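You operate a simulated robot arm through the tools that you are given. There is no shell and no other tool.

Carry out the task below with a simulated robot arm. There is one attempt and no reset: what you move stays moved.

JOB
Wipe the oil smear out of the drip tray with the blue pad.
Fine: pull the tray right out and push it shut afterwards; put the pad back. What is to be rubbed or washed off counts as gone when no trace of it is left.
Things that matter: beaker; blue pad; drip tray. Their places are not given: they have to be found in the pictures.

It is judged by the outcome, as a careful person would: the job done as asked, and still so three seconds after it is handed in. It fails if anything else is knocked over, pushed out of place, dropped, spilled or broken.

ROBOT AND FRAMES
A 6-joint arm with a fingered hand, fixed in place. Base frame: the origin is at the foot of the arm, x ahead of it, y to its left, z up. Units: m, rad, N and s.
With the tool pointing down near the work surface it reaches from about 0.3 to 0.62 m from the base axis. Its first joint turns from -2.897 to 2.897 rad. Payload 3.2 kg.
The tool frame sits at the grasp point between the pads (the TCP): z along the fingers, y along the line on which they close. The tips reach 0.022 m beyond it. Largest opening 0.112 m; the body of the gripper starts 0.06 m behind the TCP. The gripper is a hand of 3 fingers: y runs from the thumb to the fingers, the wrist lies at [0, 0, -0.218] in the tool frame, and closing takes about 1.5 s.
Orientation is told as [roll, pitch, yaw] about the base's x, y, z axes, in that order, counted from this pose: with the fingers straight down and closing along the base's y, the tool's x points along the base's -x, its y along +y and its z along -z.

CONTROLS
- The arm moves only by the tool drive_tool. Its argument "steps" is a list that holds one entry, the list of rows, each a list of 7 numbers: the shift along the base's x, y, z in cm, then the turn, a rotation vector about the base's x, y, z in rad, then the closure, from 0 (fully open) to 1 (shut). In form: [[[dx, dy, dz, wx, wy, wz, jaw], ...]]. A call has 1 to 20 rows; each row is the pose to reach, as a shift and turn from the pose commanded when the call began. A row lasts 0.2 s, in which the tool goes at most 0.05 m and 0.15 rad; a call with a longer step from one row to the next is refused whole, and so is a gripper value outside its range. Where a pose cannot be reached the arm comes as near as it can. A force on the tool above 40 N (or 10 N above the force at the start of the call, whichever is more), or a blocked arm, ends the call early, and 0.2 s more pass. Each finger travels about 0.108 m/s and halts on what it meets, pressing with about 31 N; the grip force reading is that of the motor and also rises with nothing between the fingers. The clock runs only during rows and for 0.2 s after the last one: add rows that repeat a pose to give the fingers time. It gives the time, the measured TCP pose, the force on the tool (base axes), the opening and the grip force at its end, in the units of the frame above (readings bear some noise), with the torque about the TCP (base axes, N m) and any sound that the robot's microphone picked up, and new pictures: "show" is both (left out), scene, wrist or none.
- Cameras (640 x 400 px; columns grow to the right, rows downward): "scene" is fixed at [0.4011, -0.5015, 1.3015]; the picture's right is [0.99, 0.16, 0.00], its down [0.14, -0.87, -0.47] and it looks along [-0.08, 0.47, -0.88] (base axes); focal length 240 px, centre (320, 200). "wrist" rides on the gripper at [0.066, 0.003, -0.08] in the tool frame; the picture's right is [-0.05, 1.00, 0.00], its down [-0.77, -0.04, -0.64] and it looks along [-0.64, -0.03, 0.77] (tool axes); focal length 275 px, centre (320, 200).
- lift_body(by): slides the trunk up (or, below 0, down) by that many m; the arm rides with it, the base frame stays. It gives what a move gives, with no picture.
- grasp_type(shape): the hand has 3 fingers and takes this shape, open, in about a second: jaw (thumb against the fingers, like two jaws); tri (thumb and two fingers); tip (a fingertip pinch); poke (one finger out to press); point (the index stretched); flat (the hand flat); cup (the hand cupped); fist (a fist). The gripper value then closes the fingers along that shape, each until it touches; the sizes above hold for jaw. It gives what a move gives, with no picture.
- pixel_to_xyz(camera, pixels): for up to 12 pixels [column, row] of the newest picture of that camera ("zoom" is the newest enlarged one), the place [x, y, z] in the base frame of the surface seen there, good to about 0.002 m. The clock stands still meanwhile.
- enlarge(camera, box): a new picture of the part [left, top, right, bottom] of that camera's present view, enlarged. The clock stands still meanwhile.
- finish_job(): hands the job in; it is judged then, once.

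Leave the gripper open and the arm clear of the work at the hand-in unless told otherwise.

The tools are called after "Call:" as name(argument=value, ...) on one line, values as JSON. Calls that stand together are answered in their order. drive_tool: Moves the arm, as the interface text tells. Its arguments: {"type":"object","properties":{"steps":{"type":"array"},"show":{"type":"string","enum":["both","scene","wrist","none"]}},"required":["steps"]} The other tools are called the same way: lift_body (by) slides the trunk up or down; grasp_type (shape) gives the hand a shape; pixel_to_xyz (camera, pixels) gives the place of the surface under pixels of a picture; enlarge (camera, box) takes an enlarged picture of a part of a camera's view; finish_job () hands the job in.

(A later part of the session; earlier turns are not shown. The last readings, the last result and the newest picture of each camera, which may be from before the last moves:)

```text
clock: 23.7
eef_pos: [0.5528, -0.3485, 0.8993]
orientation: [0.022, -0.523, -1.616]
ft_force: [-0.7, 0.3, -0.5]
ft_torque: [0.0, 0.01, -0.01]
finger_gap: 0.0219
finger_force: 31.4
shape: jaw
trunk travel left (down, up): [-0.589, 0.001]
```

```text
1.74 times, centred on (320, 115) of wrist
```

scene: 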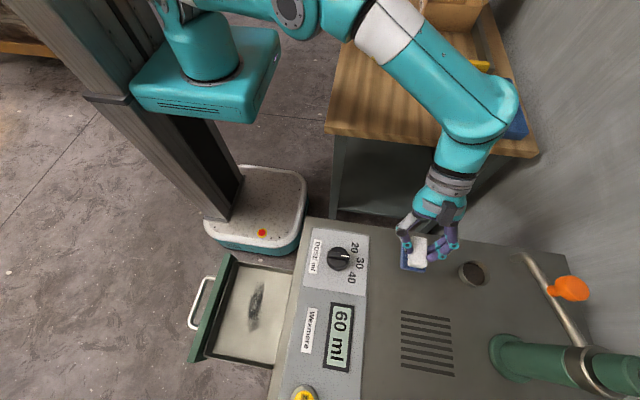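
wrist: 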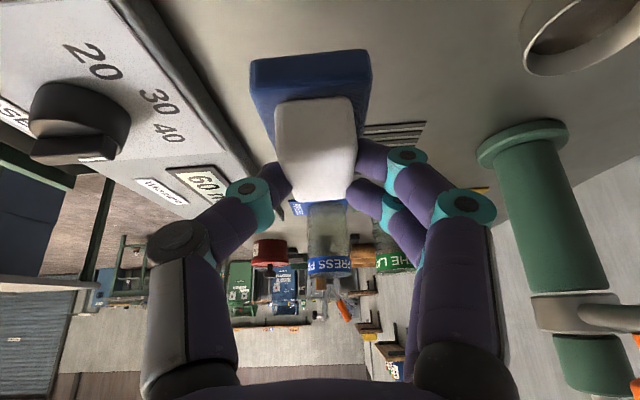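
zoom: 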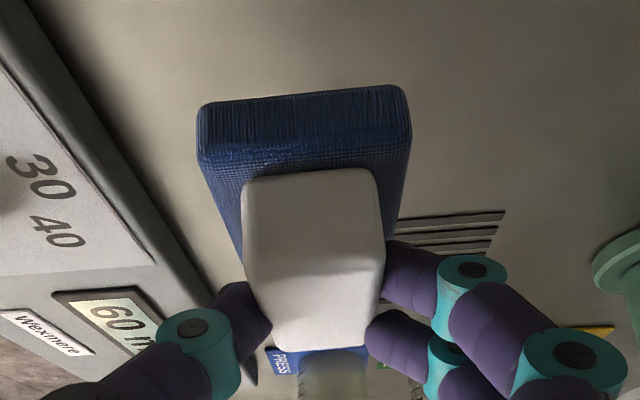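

The pad is firmly held and clear of the bench. I'll carry it at z≈0.95 (underside ≈0.90, above the dial at 0.855) over to the tray, then come down to about 10 cm above the tray floor.

Call:
drive_tool(steps=[[[-2, 0, 3, 0, 0, 0, 1], [-5, -1, 5, 0, 0, 0, 1], [-9, -2.5, 5.5, 0, 0, 0, 1], [-13, -4.5, 5.5, 0, 0, 0, 1], [-17, -6.5, 5.5, 0, 0, 0, 1], [-21, -8.5, 5.5, 0, 0, 0, 1], [-25, -10.5, 5.5, 0, 0, 0, 1], [-28, -12.2, 5, 0, 0, 0, 1], [-29.8, -13.1, 3, 0, 0, 0, 1], [-29.8, -13.1, -1, 0, 0, 0, 1], [-29.8, -13.1, -4, 0, 0, 0, 1], [-29.8, -13.1, -4, 0, 0, 0, 1]]])

```text
clock: 26.3
eef_pos: [0.2538, -0.4803, 0.8565]
orientation: [0.02, -0.523, -1.617]
ft_force: [-1.3, 0.2, -0.5]
ft_torque: [-0.03, -0.01, 0.0]
finger_gap: 0.0212
finger_force: 30.8
shape: jaw
trunk travel left (down, up): [-0.589, 0.001]
```

scene: 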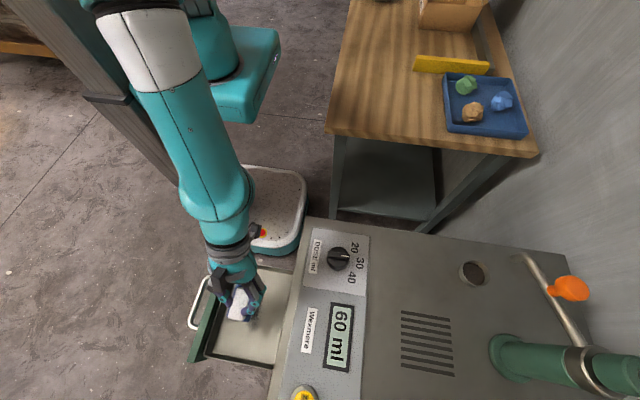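
wrist: 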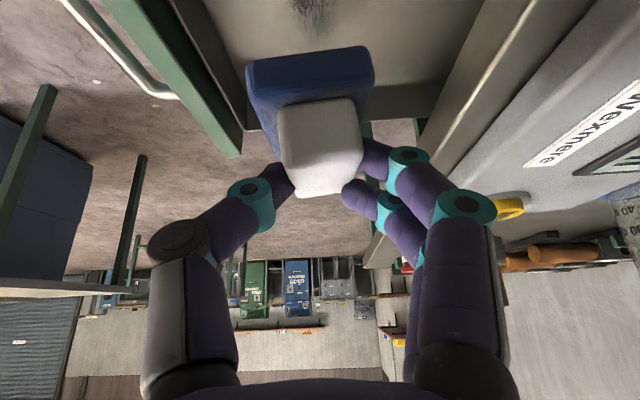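

The pad is above the tray. I'll check how it sits in the fingers before going down.

Call:
enlarge(camera="wrist", box=[180, 0, 460, 230])

Call:
enlarge(camera="scene", box=[180, 240, 320, 380])

Call:
pixel_to_xyz(camera="wrist", pixels=[[252, 64], [370, 50], [370, 72], [254, 88], [290, 108], [350, 104], [300, 190], [350, 185], [313, 95], [313, 50], [265, 120], [368, 100]])

```text
1.74 times, centred on (320, 115) of wrist
```

zoom: 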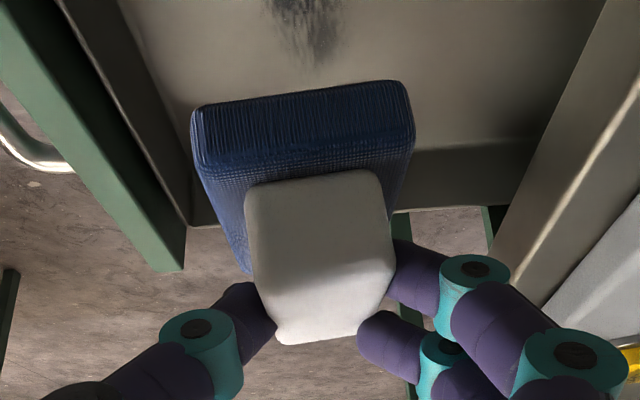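

```text
2.86 times, centred on (250, 310) of scene
```

zoom: 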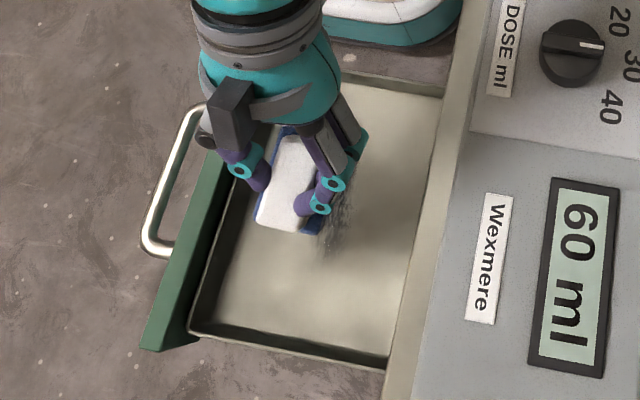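

```text
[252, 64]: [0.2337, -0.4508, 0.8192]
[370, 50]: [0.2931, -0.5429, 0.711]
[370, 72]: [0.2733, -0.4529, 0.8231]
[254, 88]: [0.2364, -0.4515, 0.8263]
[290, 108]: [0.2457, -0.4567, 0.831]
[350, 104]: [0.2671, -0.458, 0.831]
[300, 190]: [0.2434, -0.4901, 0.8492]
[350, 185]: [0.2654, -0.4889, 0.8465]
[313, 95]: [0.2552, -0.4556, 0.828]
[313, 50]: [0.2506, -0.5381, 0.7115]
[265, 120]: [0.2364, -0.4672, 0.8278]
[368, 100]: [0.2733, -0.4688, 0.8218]
```

The pad is seated as before, with a very slight roll that pressing should flatten. Its underside should meet the floor at TCP z≈0.760. I'll lower to z≈0.766 first.

Call:
drive_tool(steps=[[[0, 0, -2, 0, 0, 0, 1], [0, 0, -4, 0, 0, 0, 1], [0, 0, -6, 0, 0, 0, 1], [0, 0, -7.5, 0, 0, 0, 1], [0, 0, -8.5, 0, 0, 0, 1], [0, 0, -9, 0, 0, 0, 1], [0, 0, -9, 0, 0, 0, 1]]])

```text
clock: 27.9
eef_pos: [0.2546, -0.4803, 0.7695]
orientation: [0.022, -0.522, -1.613]
ft_force: [1.0, -1.0, -0.3]
ft_torque: [0.02, -0.02, 0.02]
finger_gap: 0.0212
finger_force: 31.1
shape: jaw
trunk travel left (down, up): [-0.589, 0.001]
```

scene: 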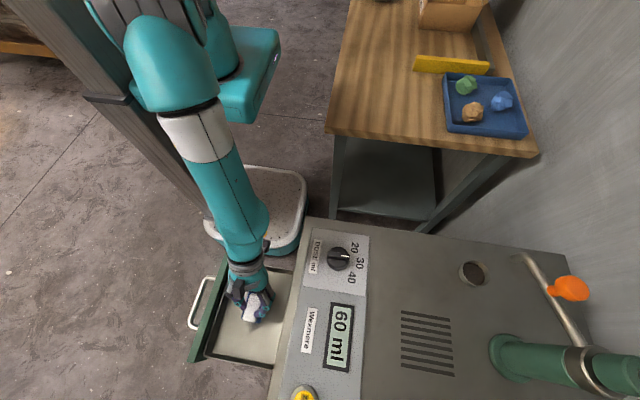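
wrist: 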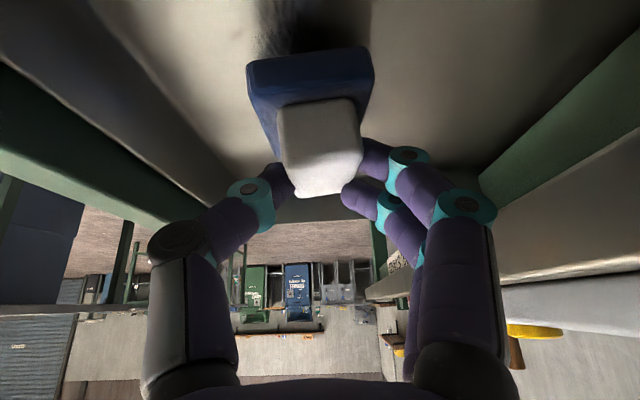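

No contact yet (z 0.7695). I'll go down gently by 1.2 cm and read the force.

Call:
drive_tool(steps=[[[0, 0, -0.3, 0, 0, 0, 1], [0, 0, -0.6, 0, 0, 0, 1], [0, 0, -0.9, 0, 0, 0, 1], [0, 0, -1.05, 0, 0, 0, 1], [0, 0, -1.2, 0, 0, 0, 1]]], show="wrist")

```text
clock: 29.1
eef_pos: [0.2544, -0.4794, 0.7604]
orientation: [0.027, -0.531, -1.619]
ft_force: [0.3, -4.6, 40.3]
ft_torque: [-0.63, -0.71, -0.3]
finger_gap: 0.024
finger_force: 31.2
shape: jaw
trunk travel left (down, up): [-0.589, 0.001]
```

wrist: 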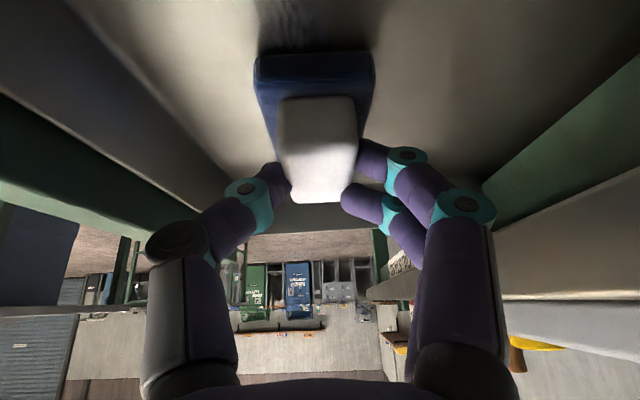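

Contact: 40 N at z 0.760, which is too hard. I'll ease up 2 mm for a light rubbing pressure.

Call:
drive_tool(steps=[[[0, 0, 0.2, 0, 0, 0, 1], [0, 0, 0.2, 0, 0, 0, 1]]], show="none")

```text
clock: 29.7
eef_pos: [0.2544, -0.4792, 0.7608]
orientation: [0.026, -0.525, -1.617]
ft_force: [-0.4, -10.5, 32.7]
ft_torque: [-0.65, -0.63, -0.31]
finger_gap: 0.0238
finger_force: 31.2
shape: jaw
trunk travel left (down, up): [-0.589, 0.001]
```

Still 33 N, so I'll ease up 3 mm more.

Call:
drive_tool(steps=[[[0, 0, 0.15, 0, 0, 0, 1], [0, 0, 0.3, 0, 0, 0, 1]]], show="none")

```text
clock: 30.3
eef_pos: [0.2544, -0.478, 0.7611]
orientation: [0.021, -0.52, -1.614]
ft_force: [-0.1, 1.1, 17.6]
ft_torque: [-0.29, -0.33, 0.0]
finger_gap: 0.0237
finger_force: 30.8
shape: jaw
trunk travel left (down, up): [-0.589, 0.001]
```

About 17 N now. I'll ease another 1 mm and make slow back-and-forth strokes along y in this lane (TCP y from -0.522 to -0.438), staying inside the side walls.

Call:
drive_tool(steps=[[[0, -1, 0.1, 0, 0, 0, 1], [0, -2.5, 0.1, 0, 0, 0, 1], [0, -4.2, 0.1, 0, 0, 0, 1], [0, -2.5, 0.1, 0, 0, 0, 1], [0, -1, 0.1, 0, 0, 0, 1], [0, 1, 0.1, 0, 0, 0, 1], [0, 2.5, 0.1, 0, 0, 0, 1], [0, 4, 0.1, 0, 0, 0, 1], [0, 2, 0.1, 0, 0, 0, 1], [0, 0, 0.1, 0, 0, 0, 1]]])

```text
clock: 32.5
eef_pos: [0.2568, -0.4784, 0.7623]
orientation: [0.02, -0.522, -1.616]
ft_force: [0.6, 1.2, 9.0]
ft_torque: [-0.19, -0.17, 0.07]
finger_gap: 0.0231
finger_force: 31.3
shape: jaw
trunk travel left (down, up): [-0.589, 0.001]
```

scene: 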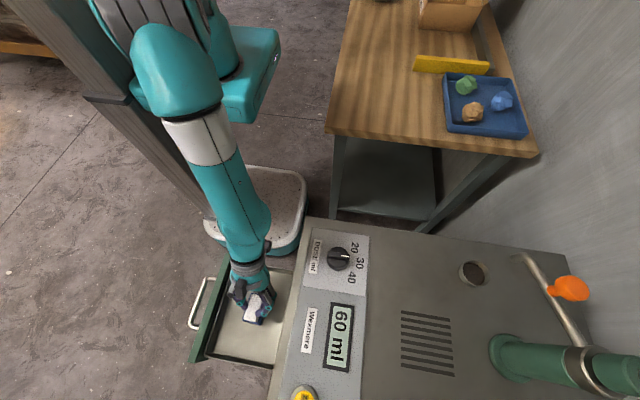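
wrist: 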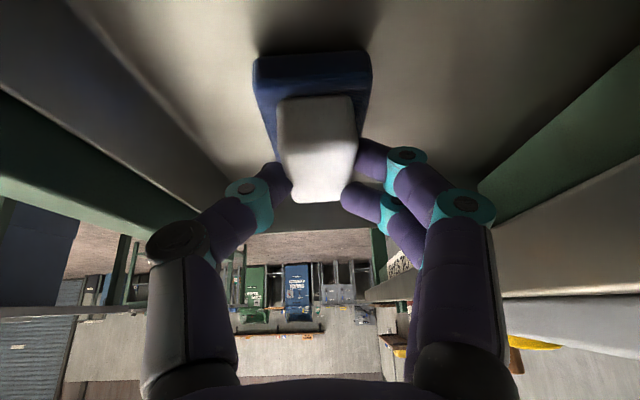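

The force stayed at 9 N and the tray seems still. I'll look for what's left of the smear.

Call:
enlarge(camera="scene", box=[190, 250, 310, 370])

Call:
enlarge(camera="wrist", box=[160, 0, 480, 200])

```text
3.33 times, centred on (250, 310) of scene
```

zoom: 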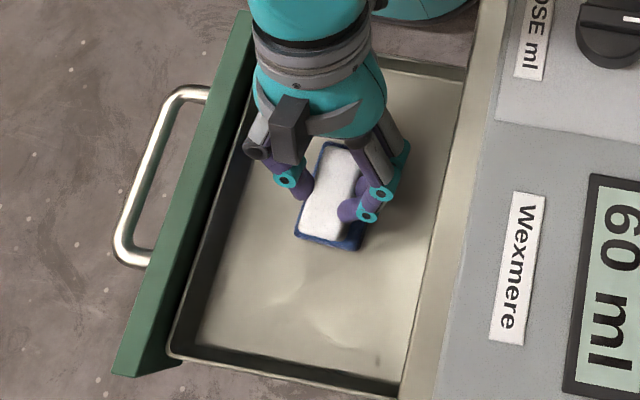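

```text
2.00 times, centred on (320, 100) of wrist
```

zoom: 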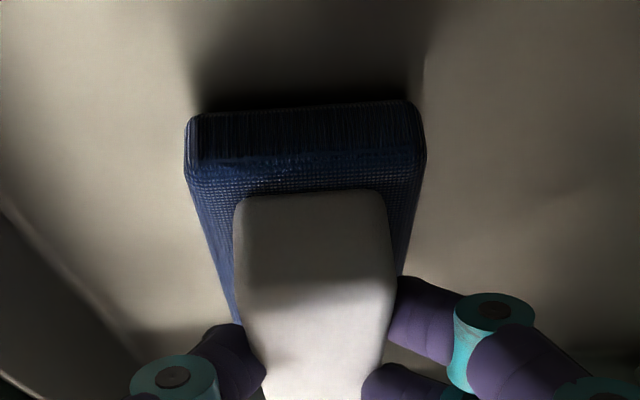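

Most of it is already gone beside the pad. I'll do a second lane 1.6 cm towards the bench, lifting between lanes so the tray isn't dragged.

Call:
drive_tool(steps=[[[0, 0, 1, 0, 0, 0, 1], [1.5, 0, 1, 0, 0, 0, 1], [1.5, 0, 0.4, 0, 0, 0, 1], [1.5, 0, 0, 0, 0, 0, 1], [1.5, -1, -0.05, 0, 0, 0, 1], [1.5, -2.5, -0.05, 0, 0, 0, 1], [1.5, -4.2, -0.05, 0, 0, 0, 1], [1.5, -2.5, -0.05, 0, 0, 0, 1], [1.5, -1, -0.05, 0, 0, 0, 1], [1.5, 1, -0.05, 0, 0, 0, 1], [1.5, 2.5, -0.05, 0, 0, 0, 1], [1.5, 4, -0.05, 0, 0, 0, 1], [1.5, 2, -0.05, 0, 0, 0, 1], [1.5, 0, -0.05, 0, 0, 0, 1], [1.5, 0, 1, 0, 0, 0, 1]]])

```text
clock: 35.7
eef_pos: [0.2693, -0.4784, 0.7712]
orientation: [0.022, -0.522, -1.616]
ft_force: [0.8, 0.7, 0.0]
ft_torque: [0.01, 0.01, 0.02]
finger_gap: 0.0215
finger_force: 30.8
shape: jaw
trunk travel left (down, up): [-0.589, 0.001]
```

scene: 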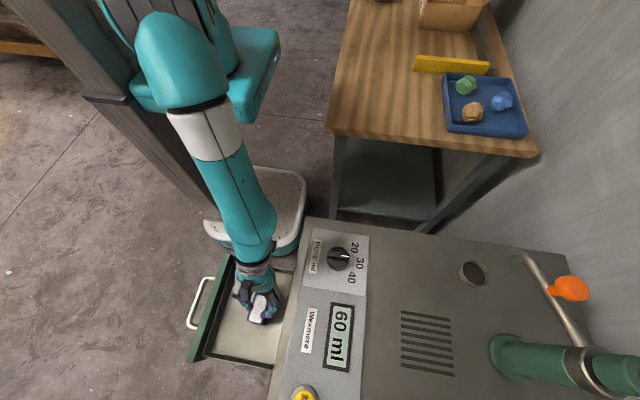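
wrist: 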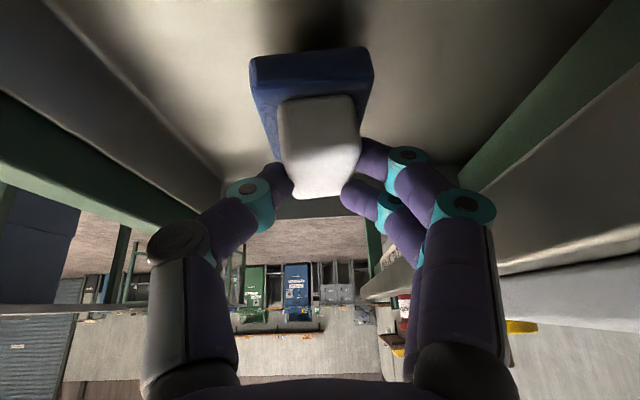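

Next is the third lane, nearer the tray front (TCP x≈0.241), with the same strokes. After that I'll lift 8 cm to inspect the floor.

Call:
drive_tool(steps=[[[-1.5, 0, 0, 0, 0, 0, 1], [-2.8, 0, 0, 0, 0, 0, 1], [-2.8, 0, -0.6, 0, 0, 0, 1], [-2.8, 0, -1, 0, 0, 0, 1], [-2.8, -1, -1.05, 0, 0, 0, 1], [-2.8, -2.5, -1.05, 0, 0, 0, 1], [-2.8, -4.2, -1.05, 0, 0, 0, 1], [-2.8, -2.5, -1.05, 0, 0, 0, 1], [-2.8, -1, -1.05, 0, 0, 0, 1], [-2.8, 1, -1.05, 0, 0, 0, 1], [-2.8, 2.5, -1.05, 0, 0, 0, 1], [-2.8, 4, -1.05, 0, 0, 0, 1], [-2.8, 2, -1.05, 0, 0, 0, 1], [-2.8, 0, -1.05, 0, 0, 0, 1], [-2.8, 0, 0, 0, 0, 0, 1], [-2.8, 1, 3, 0, 0, 0, 1], [-2.8, 3, 6, 0, 0, 0, 1], [-2.8, 5, 9, 0, 0, 0, 1], [-2.8, 6, 10, 0, 0, 0, 1]]])

Call:
enlarge(camera="scene", box=[190, 250, 310, 370])

Call:
enlarge(camera="wrist", box=[120, 0, 520, 250])

```text
clock: 39.7
eef_pos: [0.2411, -0.419, 0.8722]
orientation: [0.021, -0.522, -1.617]
ft_force: [0.2, -0.1, -1.1]
ft_torque: [0.01, 0.01, 0.01]
finger_gap: 0.0214
finger_force: 31.0
shape: jaw
trunk travel left (down, up): [-0.589, 0.001]
```

scene: 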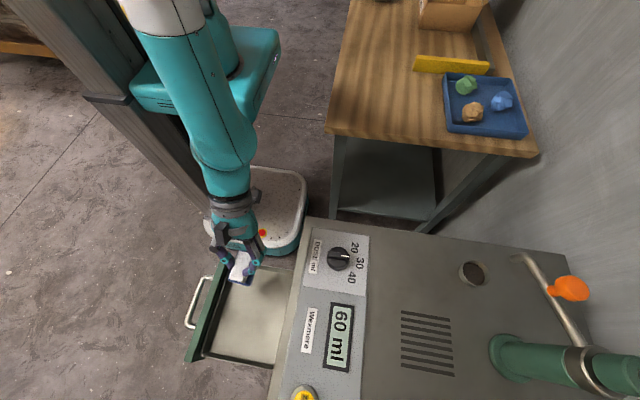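
wrist: 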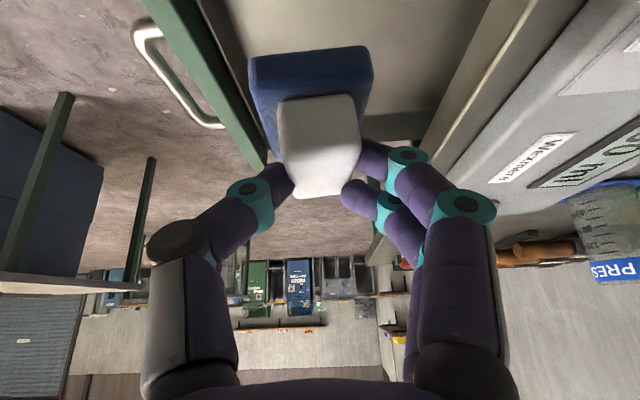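

```text
3.33 times, centred on (250, 310) of scene
```

zoom: 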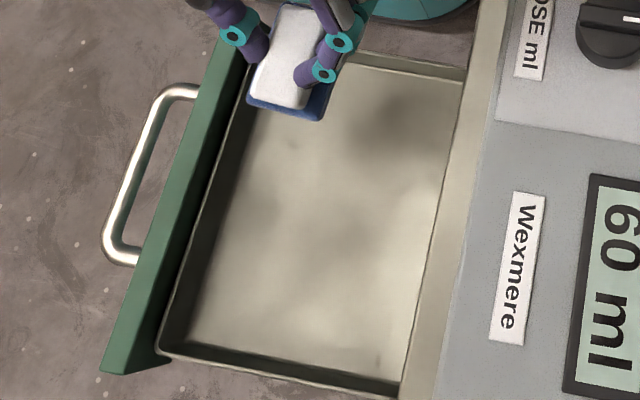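

```text
1.60 times, centred on (320, 125) of wrist
```

zoom: 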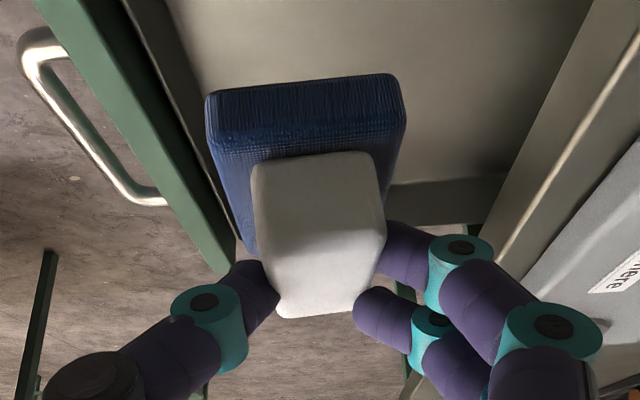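

The smear appears gone. There's a faint spot near scene pixel (267,358), so I'll zoom in there and on the whole floor.

Call:
enlarge(camera="scene", box=[245, 335, 293, 375])

Call:
enlarge(camera="scene", box=[215, 265, 295, 325])

Call:
pixel_to_xyz(camera="scene", pixels=[[267, 358], [270, 350], [250, 358], [225, 330], [205, 355], [240, 300], [288, 280], [270, 366]])

```text
10.00 times, centred on (269, 355) of scene
```

zoom: 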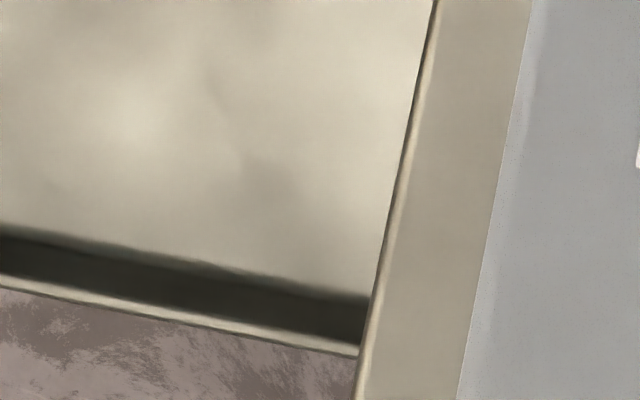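

```text
6.67 times, centred on (255, 295) of scene
```

zoom: 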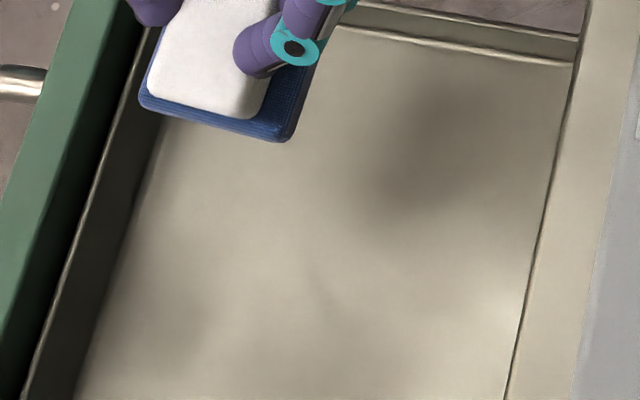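

```text
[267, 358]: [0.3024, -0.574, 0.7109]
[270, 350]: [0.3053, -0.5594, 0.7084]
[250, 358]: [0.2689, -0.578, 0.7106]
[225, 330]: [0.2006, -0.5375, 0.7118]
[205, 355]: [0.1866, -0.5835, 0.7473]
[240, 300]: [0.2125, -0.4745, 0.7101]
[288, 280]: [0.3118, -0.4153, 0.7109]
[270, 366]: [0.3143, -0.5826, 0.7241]
```

The spot isn't visible at 10×, so it was picture noise. A dim patch near the back may be the arm's shadow. I'll move the arm off to the bench side, as on the way back anyway, and look again.

Call:
drive_tool(steps=[[[0, 1, 4, 0, 0, 0, 1], [3, 2, 7.5, 0, 0, 0, 1], [7, 3, 8, 0, 0, 0, 1], [11, 4, 8, 0, 0, 0, 1], [15, 4.5, 8, 0, 0, 0, 1], [19, 5, 8, 0, 0, 0, 1], [23, 6, 8, 0, 0, 0, 1], [23, 6, 8, 0, 0, 0, 1]]])

Call:
enlarge(camera="scene", box=[205, 250, 301, 310])

Call:
enlarge(camera="scene", box=[195, 305, 291, 365])

```text
clock: 41.5
eef_pos: [0.4735, -0.3607, 0.9522]
orientation: [0.022, -0.521, -1.616]
ft_force: [-0.3, -0.5, -0.8]
ft_torque: [-0.01, -0.02, 0.01]
finger_gap: 0.0213
finger_force: 31.0
shape: jaw
trunk travel left (down, up): [-0.589, 0.001]
```

scene: 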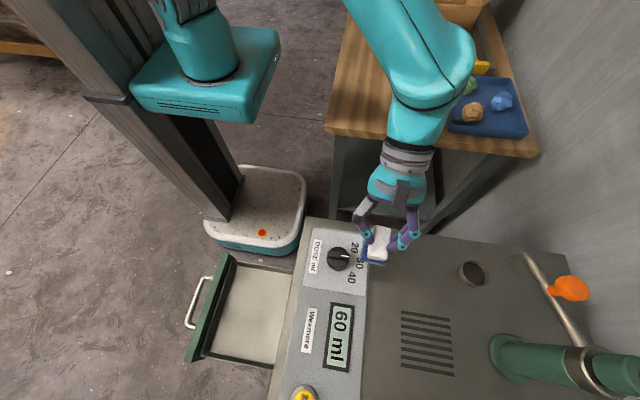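
wrist: 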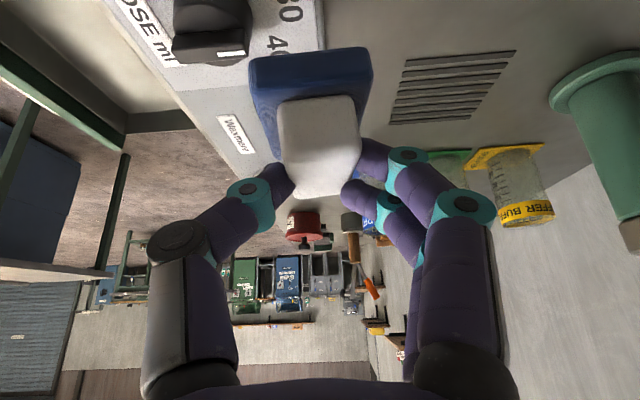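

```text
6.67 times, centred on (253, 280) of scene
```

zoom: 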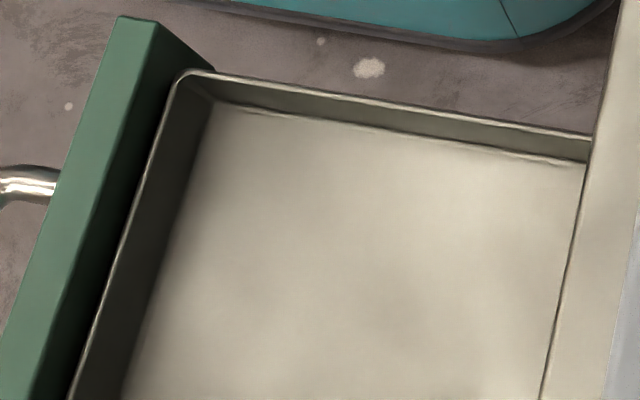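

```text
6.67 times, centred on (243, 335) of scene
```

zoom: 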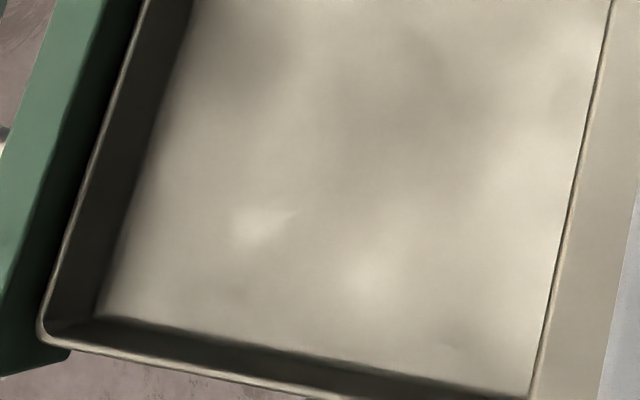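

The floor looks clean from the scene camera. I'll check it in the wrist camera's view too, at the top left of its picture.

Call:
enlarge(camera="wrist", box=[0, 0, 240, 150])

```text
2.67 times, centred on (120, 75) of wrist
```

zoom: 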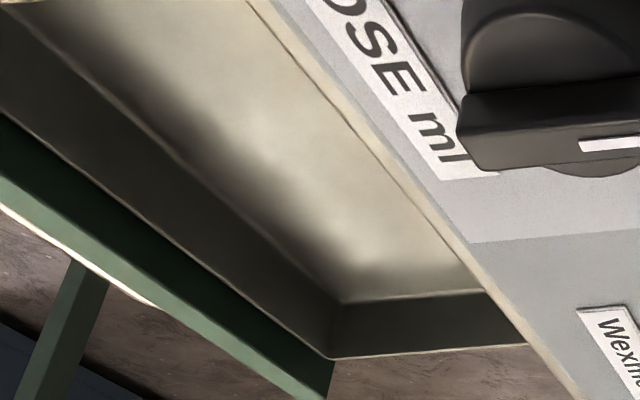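

It looks clean there too. For certainty I'll make one more rubbing pass over the old smear before putting the pad back, because a trace could be too faint to see. I'll return to the tray with the pad.

Call:
drive_tool(steps=[[[-4, -1, 0, 0, 0, 0, 1], [-8, -3, 0, 0, 0, 0, 1], [-12, -5, 0, 0, 0, 0, 1], [-16, -7.5, 0, 0, 0, 0, 1], [-20, -9.5, -1, 0, 0, 0, 1], [-22.3, -11.7, -4, 0, 0, 0, 1], [-22.3, -11.7, -8.5, 0, 0, 0, 1], [-22.3, -11.7, -13, 0, 0, 0, 1], [-22.3, -11.7, -16.5, 0, 0, 0, 1], [-22.3, -11.7, -18.5, 0, 0, 0, 1], [-22.3, -11.7, -19, 0, 0, 0, 1], [-22.3, -13, -19.2, 0, 0, 0, 1], [-22.3, -14.5, -19.2, 0, 0, 0, 1], [-22.3, -16, -19.2, 0, 0, 0, 1], [-22.3, -14.5, -19.2, 0, 0, 0, 1], [-22.3, -12.5, -19.2, 0, 0, 0, 1], [-22.3, -10.5, -19.2, 0, 0, 0, 1], [-22.3, -8.5, -19.2, 0, 0, 0, 1], [-22.3, -7.7, -19.2, 0, 0, 0, 1], [-22.3, -9.7, -19.2, 0, 0, 0, 1]]])

```text
clock: 45.7
eef_pos: [0.2485, -0.456, 0.7609]
orientation: [0.023, -0.523, -1.614]
ft_force: [0.7, 6.7, 30.5]
ft_torque: [-0.28, -0.26, 0.08]
finger_gap: 0.0243
finger_force: 31.3
shape: jaw
trunk travel left (down, up): [-0.589, 0.001]
```

scene: 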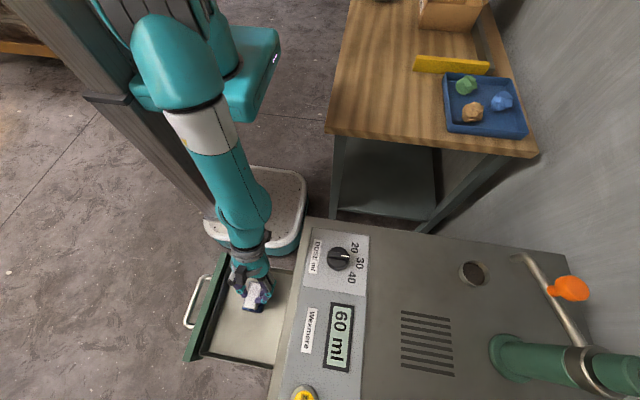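
wrist: 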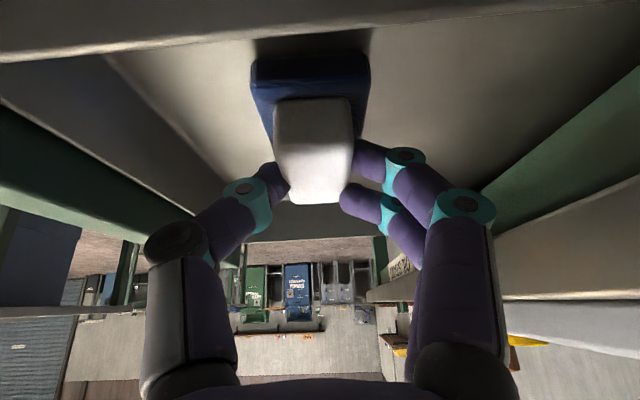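

This pass pressed harder, at about 30 N, without moving anything. I'll do the second lane 1.8 cm over with a lighter press, then lift.

Call:
drive_tool(steps=[[[0, 0, 1, 0, 0, 0, 1], [1.8, 0, 1.2, 0, 0, 0, 1], [1.8, 0, 0.7, 0, 0, 0, 1], [1.8, 0, 0.3, 0, 0, 0, 1], [1.8, 1.8, 0.25, 0, 0, 0, 1], [1.8, 0, 0.25, 0, 0, 0, 1], [1.8, -2, 0.25, 0, 0, 0, 1], [1.8, -4, 0.25, 0, 0, 0, 1], [1.8, -6, 0.25, 0, 0, 0, 1], [1.8, -4, 0.25, 0, 0, 0, 1], [1.8, -2, 0.25, 0, 0, 0, 1], [1.8, -2, 1.5, 0, 0, 0, 1], [1.8, -2, 5, 0, 0, 0, 1], [1.8, -1, 9, 0, 0, 0, 1], [1.8, 0, 13, 0, 0, 0, 1], [1.8, 1, 17, 0, 0, 0, 1], [1.8, 1, 19, 0, 0, 0, 1]]])

```text
clock: 49.3
eef_pos: [0.2642, -0.4451, 0.9502]
orientation: [0.019, -0.523, -1.616]
ft_force: [-0.7, -0.1, 0.1]
ft_torque: [-0.01, 0.05, -0.03]
finger_gap: 0.0212
finger_force: 30.7
shape: jaw
trunk travel left (down, up): [-0.589, 0.001]
```

scene: 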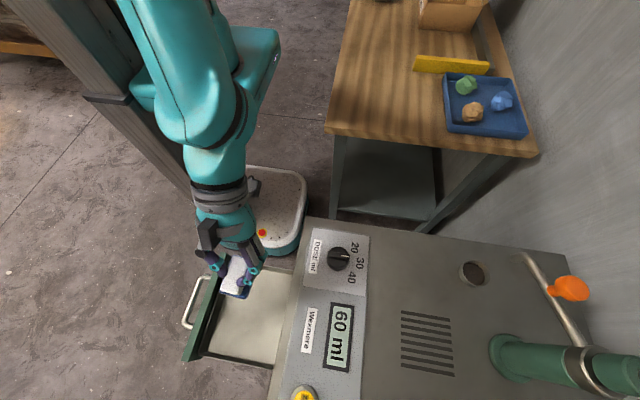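
wrist: 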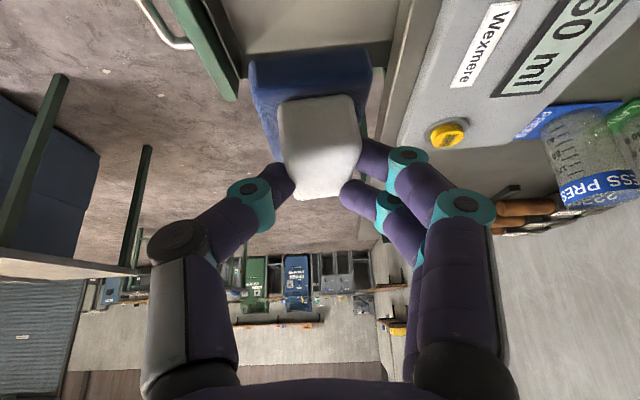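

Now I'll carry the pad back along the same path to above its old place (TCP 0.562, -0.348), coming down to z≈0.885 and then checking.

Call:
drive_tool(steps=[[[4, 1.5, 0, 0, 0, 0, 1], [8, 3, 0, 0, 0, 0, 1], [12, 4.5, 0, 0, 0, 0, 1], [16, 6, 0, 0, 0, 0, 1], [20, 7.5, 0, 0, 0, 0, 1], [24, 9, -1, 0, 0, 0, 1], [27, 9.7, -3, 0, 0, 0, 1], [29.2, 9.7, -5, 0, 0, 0, 1], [29.75, 9.7, -6.5, 0, 0, 0, 1], [29.75, 9.7, -6.5, 0, 0, 0, 1]]])

```text
clock: 51.5
eef_pos: [0.5652, -0.3455, 0.8864]
orientation: [0.02, -0.524, -1.614]
ft_force: [0.5, 0.1, 0.0]
ft_torque: [0.0, -0.04, -0.02]
finger_gap: 0.021
finger_force: 30.8
shape: jaw
trunk travel left (down, up): [-0.589, 0.001]
```

scene: 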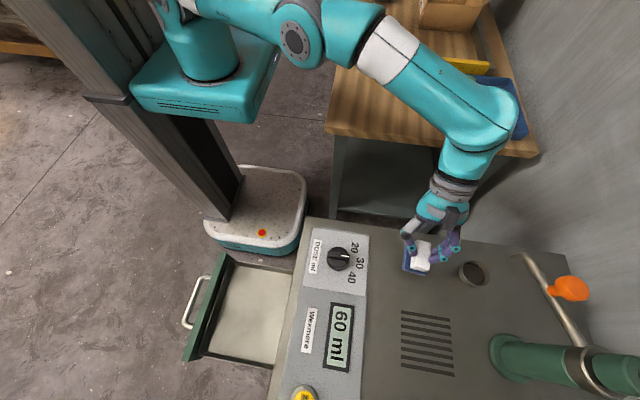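
wrist: 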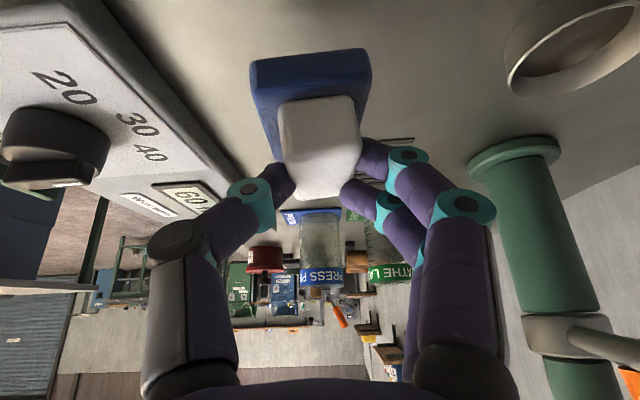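

I'll check the tray once more from the scene camera. The tool is 3.5 mm in x and 2.8 mm in y off the pick-up spot, so I'll correct that and lower to z≈0.850.

Call:
enlarge(camera="scene", box=[180, 245, 308, 370])

Call:
drive_tool(steps=[[[-0.3, -0.2, -1, 0, 0, 0, 1], [-0.35, -0.28, -2, 0, 0, 0, 1], [-0.35, -0.28, -3, 0, 0, 0, 1], [-0.35, -0.28, -3.4, 0, 0, 0, 1], [-0.35, -0.28, -3.6, 0, 0, 0, 1], [-0.35, -0.28, -3.6, 0, 0, 0, 1]]])

```text
3.20 times, centred on (244, 308) of scene
```

zoom: 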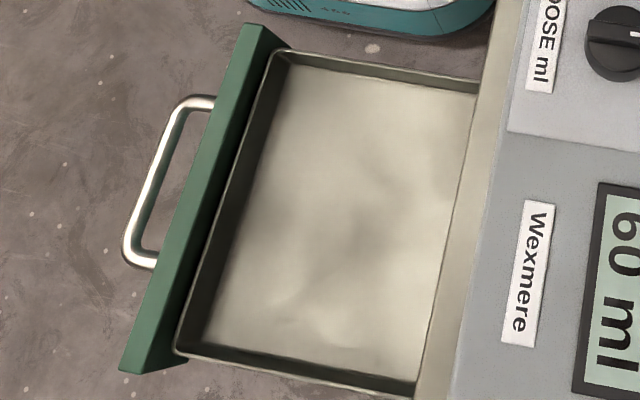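

```text
clock: 52.9
eef_pos: [0.5607, -0.3512, 0.852]
orientation: [0.028, -0.525, -1.615]
ft_force: [-0.1, 3.1, 16.8]
ft_torque: [-0.3, -0.31, -0.04]
finger_gap: 0.0218
finger_force: 30.6
shape: jaw
trunk travel left (down, up): [-0.589, 0.001]
```

scene: 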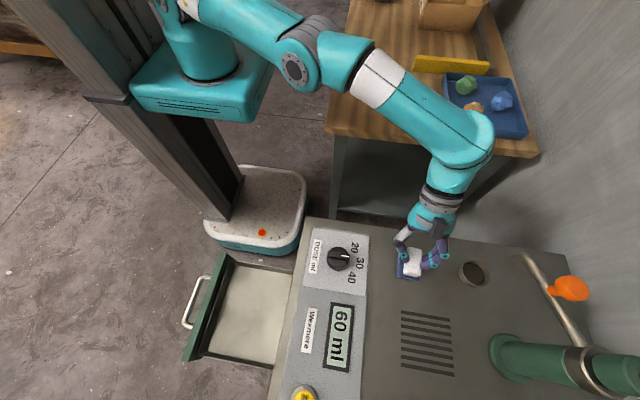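
wrist: 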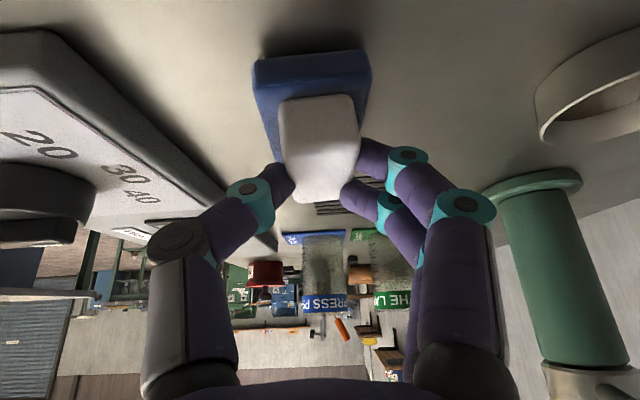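

The pad is touching the bench (17 N). Before letting go, I want to settle a faint cloudy patch on the tray floor around scene (258,310), so I'm enlarging it strongly.

Call:
enlarge(camera="scene", box=[225, 285, 289, 325])

Call:
enlarge(camera="scene", box=[240, 290, 272, 310])

Call:
enlarge(camera="scene", box=[205, 260, 300, 360])

Call:
enlarge(camera="scene", box=[100, 200, 420, 400])

```text
10.00 times, centred on (257, 305) of scene
```

zoom: 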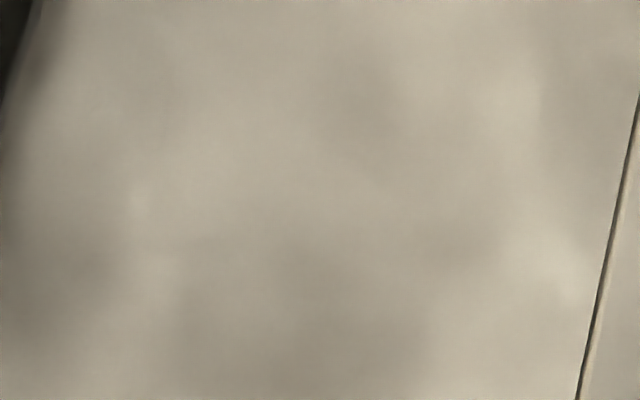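

```text
16.00 times, centred on (256, 300) of scene
```

zoom: 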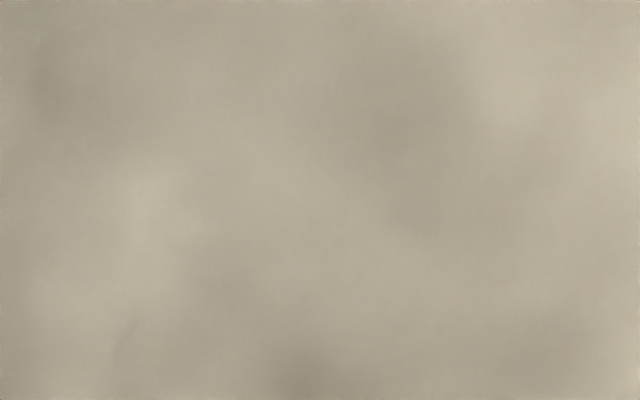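

```text
4.00 times, centred on (252, 310) of scene
```

zoom: 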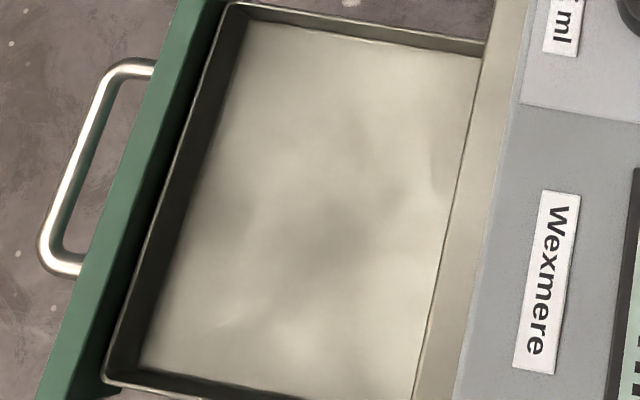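

```text
2.00 times, centred on (260, 300) of scene
```

zoom: 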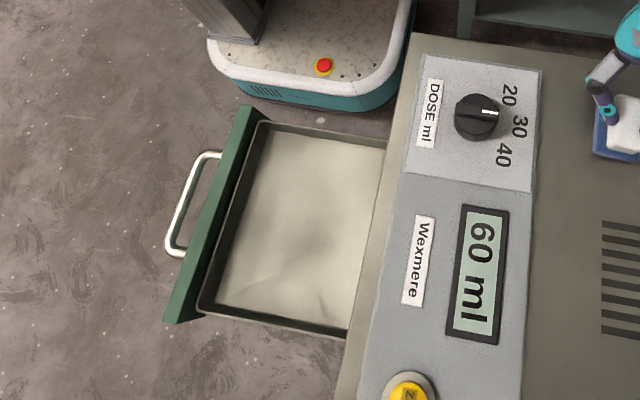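

The clouding changes from picture to picture and shows no dark streaks, so it's metal sheen and the smear is gone. Now I'll compare the pad's position with where it was before releasing.

Call:
pixel_to_xyz(camera="wrist", pixels=[[258, 66], [368, 58], [256, 90], [370, 82], [310, 92], [310, 55], [290, 130], [352, 130], [310, 190]])

Call:
enlarge(camera="scene", box=[385, 235, 439, 289])

Call:
pixel_to_xyz(camera="scene", pixels=[[401, 252], [402, 276], [400, 262], [404, 278], [413, 262], [413, 285], [410, 275], [398, 262], [419, 279]])

```text
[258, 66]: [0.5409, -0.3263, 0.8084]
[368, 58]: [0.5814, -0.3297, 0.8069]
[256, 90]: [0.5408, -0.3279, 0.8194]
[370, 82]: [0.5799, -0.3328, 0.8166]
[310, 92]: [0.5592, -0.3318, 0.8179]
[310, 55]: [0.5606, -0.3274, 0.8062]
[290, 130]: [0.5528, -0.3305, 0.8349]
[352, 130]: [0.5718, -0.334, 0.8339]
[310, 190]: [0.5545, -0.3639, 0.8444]
```

```text
7.41 times, centred on (412, 262) of scene
```

zoom: 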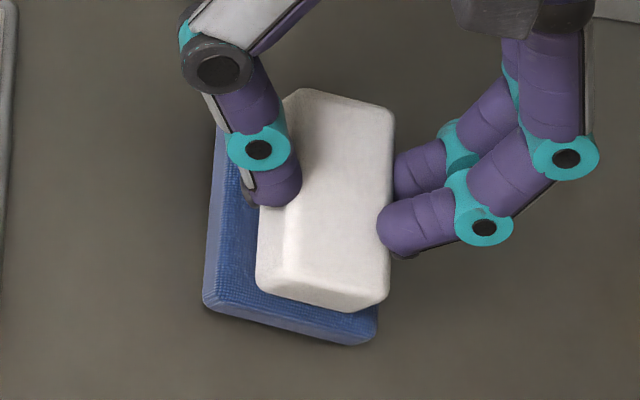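

```text
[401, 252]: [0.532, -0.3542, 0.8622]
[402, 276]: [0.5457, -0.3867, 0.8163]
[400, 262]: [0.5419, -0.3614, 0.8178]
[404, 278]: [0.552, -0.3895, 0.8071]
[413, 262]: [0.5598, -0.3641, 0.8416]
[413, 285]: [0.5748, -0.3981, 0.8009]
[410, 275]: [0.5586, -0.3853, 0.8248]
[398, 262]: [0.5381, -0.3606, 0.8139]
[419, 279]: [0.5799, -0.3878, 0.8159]
```

The pad is about 3–4 mm too far towards -x and turned by a few hundredths of a radian. I'll raise it 6 mm, correct that, and set it down lightly.

Call:
drive_tool(steps=[[[0, 0, 0.4, 0, 0, 0, 1], [0.1, 0, 0.8, 0, 0, 0.02, 1], [0.35, 0, 0.8, 0, 0, 0.05, 1], [0.35, 0, 0.5, 0, 0, 0.05, 1], [0.35, 0, 0.25, 0, 0, 0.05, 1], [0.35, 0, 0.2, 0, 0, 0.05, 1]]], show="none")

Call:
enlarge(camera="scene", box=[385, 235, 439, 289])

```text
clock: 54.3
eef_pos: [0.5644, -0.3503, 0.8527]
orientation: [0.023, -0.524, -1.565]
ft_force: [-0.3, 1.0, 7.9]
ft_torque: [-0.16, -0.13, 0.04]
finger_gap: 0.0211
finger_force: 30.7
shape: jaw
trunk travel left (down, up): [-0.589, 0.001]
```

```text
7.41 times, centred on (412, 262) of scene
```

zoom: 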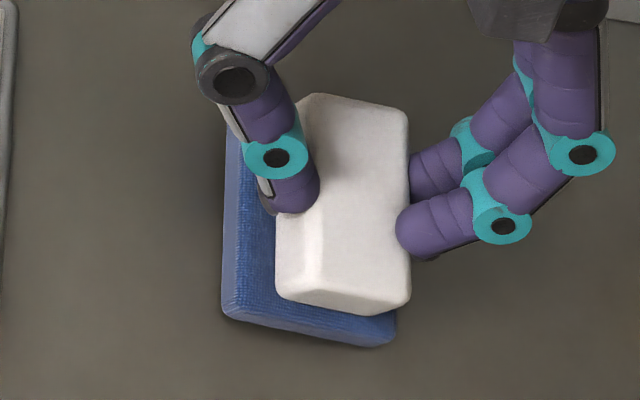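

It now matches the original placement to about 1–2 mm, with 8 N contact. I'll open the fingers gently to the earlier spacing.

Call:
drive_tool(steps=[[[0, 0, 0.05, 0, 0, 0, 0.85], [0, 0, 0.1, 0, 0, 0, 0.75], [0, 0, 0.1, 0, 0, 0, 0.6], [0, 0, 0.1, 0, 0, 0, 0.45], [0, 0, 0.1, 0, 0, 0, 0.35], [0, 0, 0.1, 0, 0, 0, 0.35], [0, 0, 0.1, 0, 0, 0, 0.35]]])

Call:
enlarge(camera="scene", box=[385, 235, 439, 289])

```text
clock: 55.9
eef_pos: [0.5633, -0.3512, 0.8517]
orientation: [0.021, -0.521, -1.565]
ft_force: [-0.3, 0.4, 0.4]
ft_torque: [-0.02, 0.0, 0.0]
finger_gap: 0.0723
finger_force: 0.1
shape: jaw
trunk travel left (down, up): [-0.589, 0.001]
```

scene: 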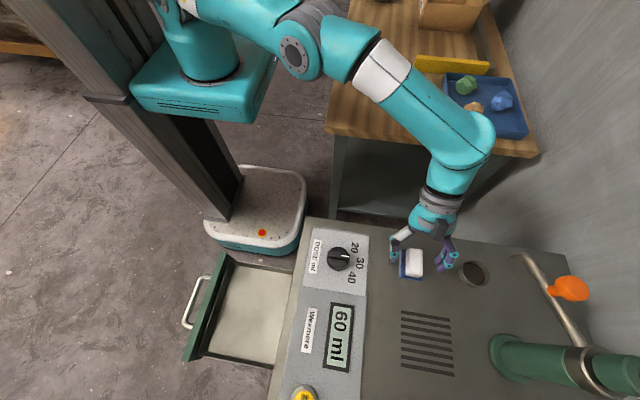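
wrist: 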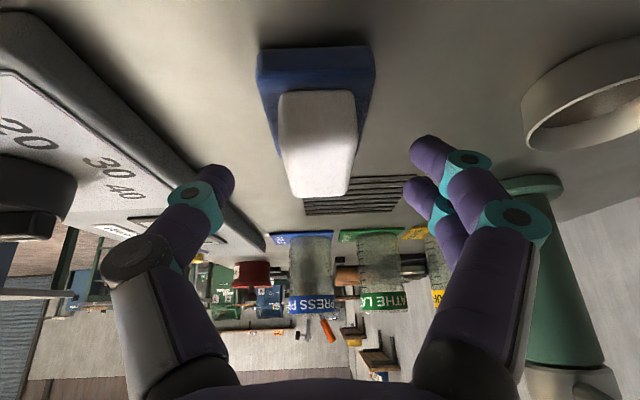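

```text
7.41 times, centred on (412, 262) of scene
```

zoom: 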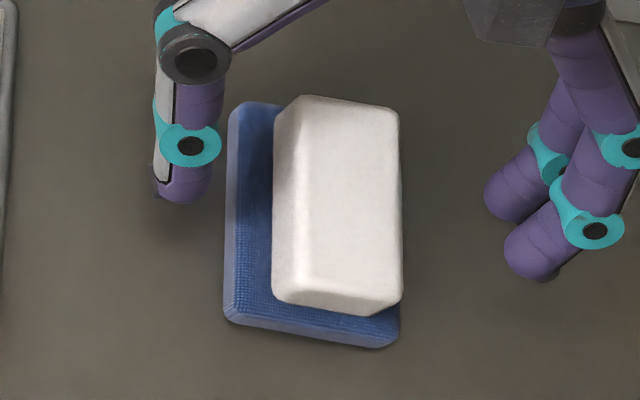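

The pad is back where it was and standing free. I'll raise the hand straight up and measure the tray's handle and front for pushing it shut.

Call:
drive_tool(steps=[[[0, 0.3, 2, 0, 0, 0, 0.35], [0, 0.6, 4, 0, 0, 0, 0.35], [-1, 0.6, 7, 0, 0, 0, 0.35], [-3, 0, 9, 0.1, 0, 0, 0.35], [-6, -1, 10, 0.2, 0, 0, 0.35], [-9, -2, 10, 0.3, 0, 0, 0.5], [-12, -3, 10, 0.4, 0, 0, 0.7], [-15, -4, 10, 0.5, 0, 0, 1], [-19, -6, 10, 0.52, 0, 0, 1], [-23, -8, 10, 0.52, 0, 0, 1], [-23, -8, 10, 0.52, 0, 0, 1]]])

Call:
pixel_to_xyz(camera="scene", pixels=[[186, 322], [190, 305], [200, 282], [207, 277], [188, 328], [197, 328], [210, 310], [215, 320], [200, 330], [225, 258], [188, 358], [205, 300]])

Call:
enlarge(camera="scene", box=[170, 245, 300, 370])

```text
clock: 58.3
eef_pos: [0.3343, -0.4339, 0.9529]
orientation: [0.022, -0.002, -1.565]
ft_force: [-0.2, -0.5, 0.4]
ft_torque: [0.01, 0.0, -0.01]
finger_gap: 0.0
finger_force: 31.1
shape: jaw
trunk travel left (down, up): [-0.589, 0.001]
```

scene: 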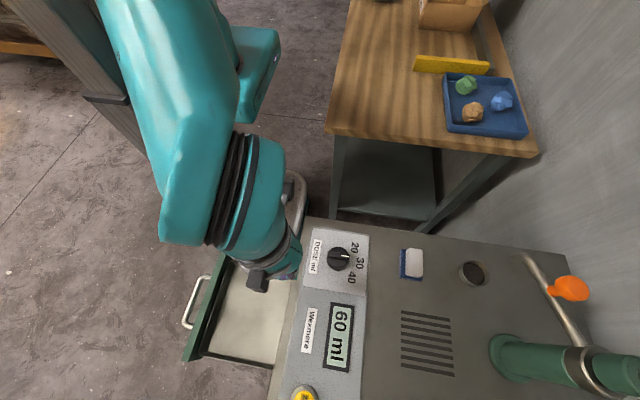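
wrist: 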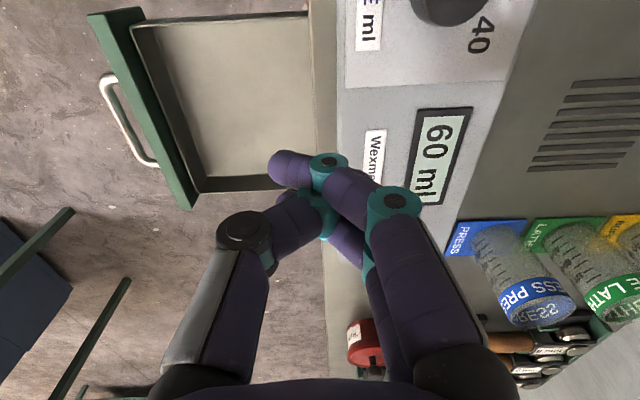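

```text
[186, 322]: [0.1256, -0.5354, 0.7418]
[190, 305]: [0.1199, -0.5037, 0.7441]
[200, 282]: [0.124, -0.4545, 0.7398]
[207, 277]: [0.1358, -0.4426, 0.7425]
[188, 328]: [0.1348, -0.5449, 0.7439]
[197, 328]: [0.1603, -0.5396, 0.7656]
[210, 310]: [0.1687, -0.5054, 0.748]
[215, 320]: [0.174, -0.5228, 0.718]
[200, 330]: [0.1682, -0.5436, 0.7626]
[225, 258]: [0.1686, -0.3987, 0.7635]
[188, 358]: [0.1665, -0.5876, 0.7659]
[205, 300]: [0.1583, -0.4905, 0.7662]
```

```text
3.20 times, centred on (235, 308) of scene
```

zoom: 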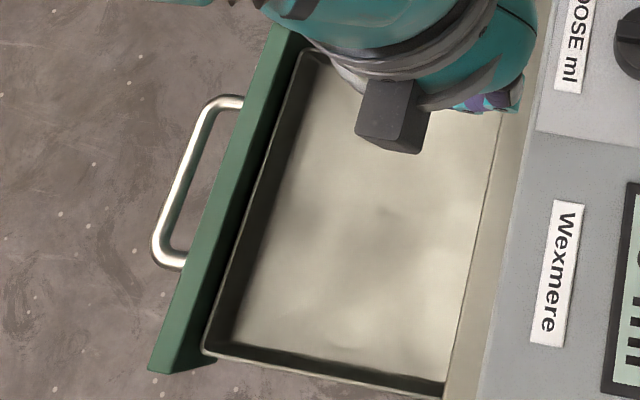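

This wrist view looks straight onto the tray floor, so I'm zooming in for a last inspection before shutting it.

Call:
enlarge(camera="wrist", box=[120, 0, 340, 200])

Call:
enlarge(camera="wrist", box=[170, 30, 298, 110])

```text
2.00 times, centred on (230, 100) of wrist
```

zoom: 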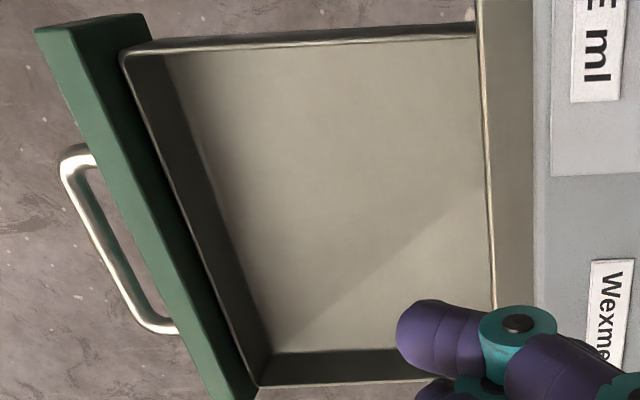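

```text
5.00 times, centred on (234, 70) of wrist
```

zoom: 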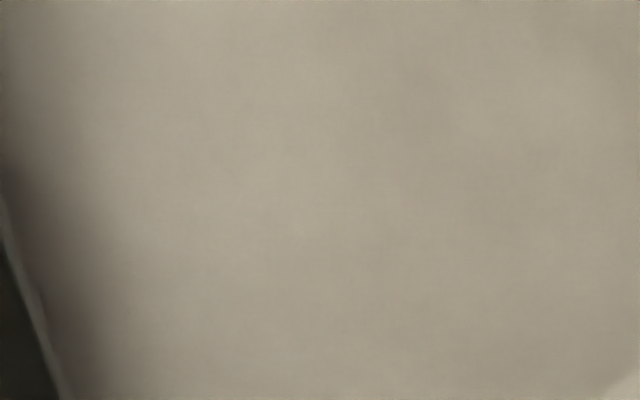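

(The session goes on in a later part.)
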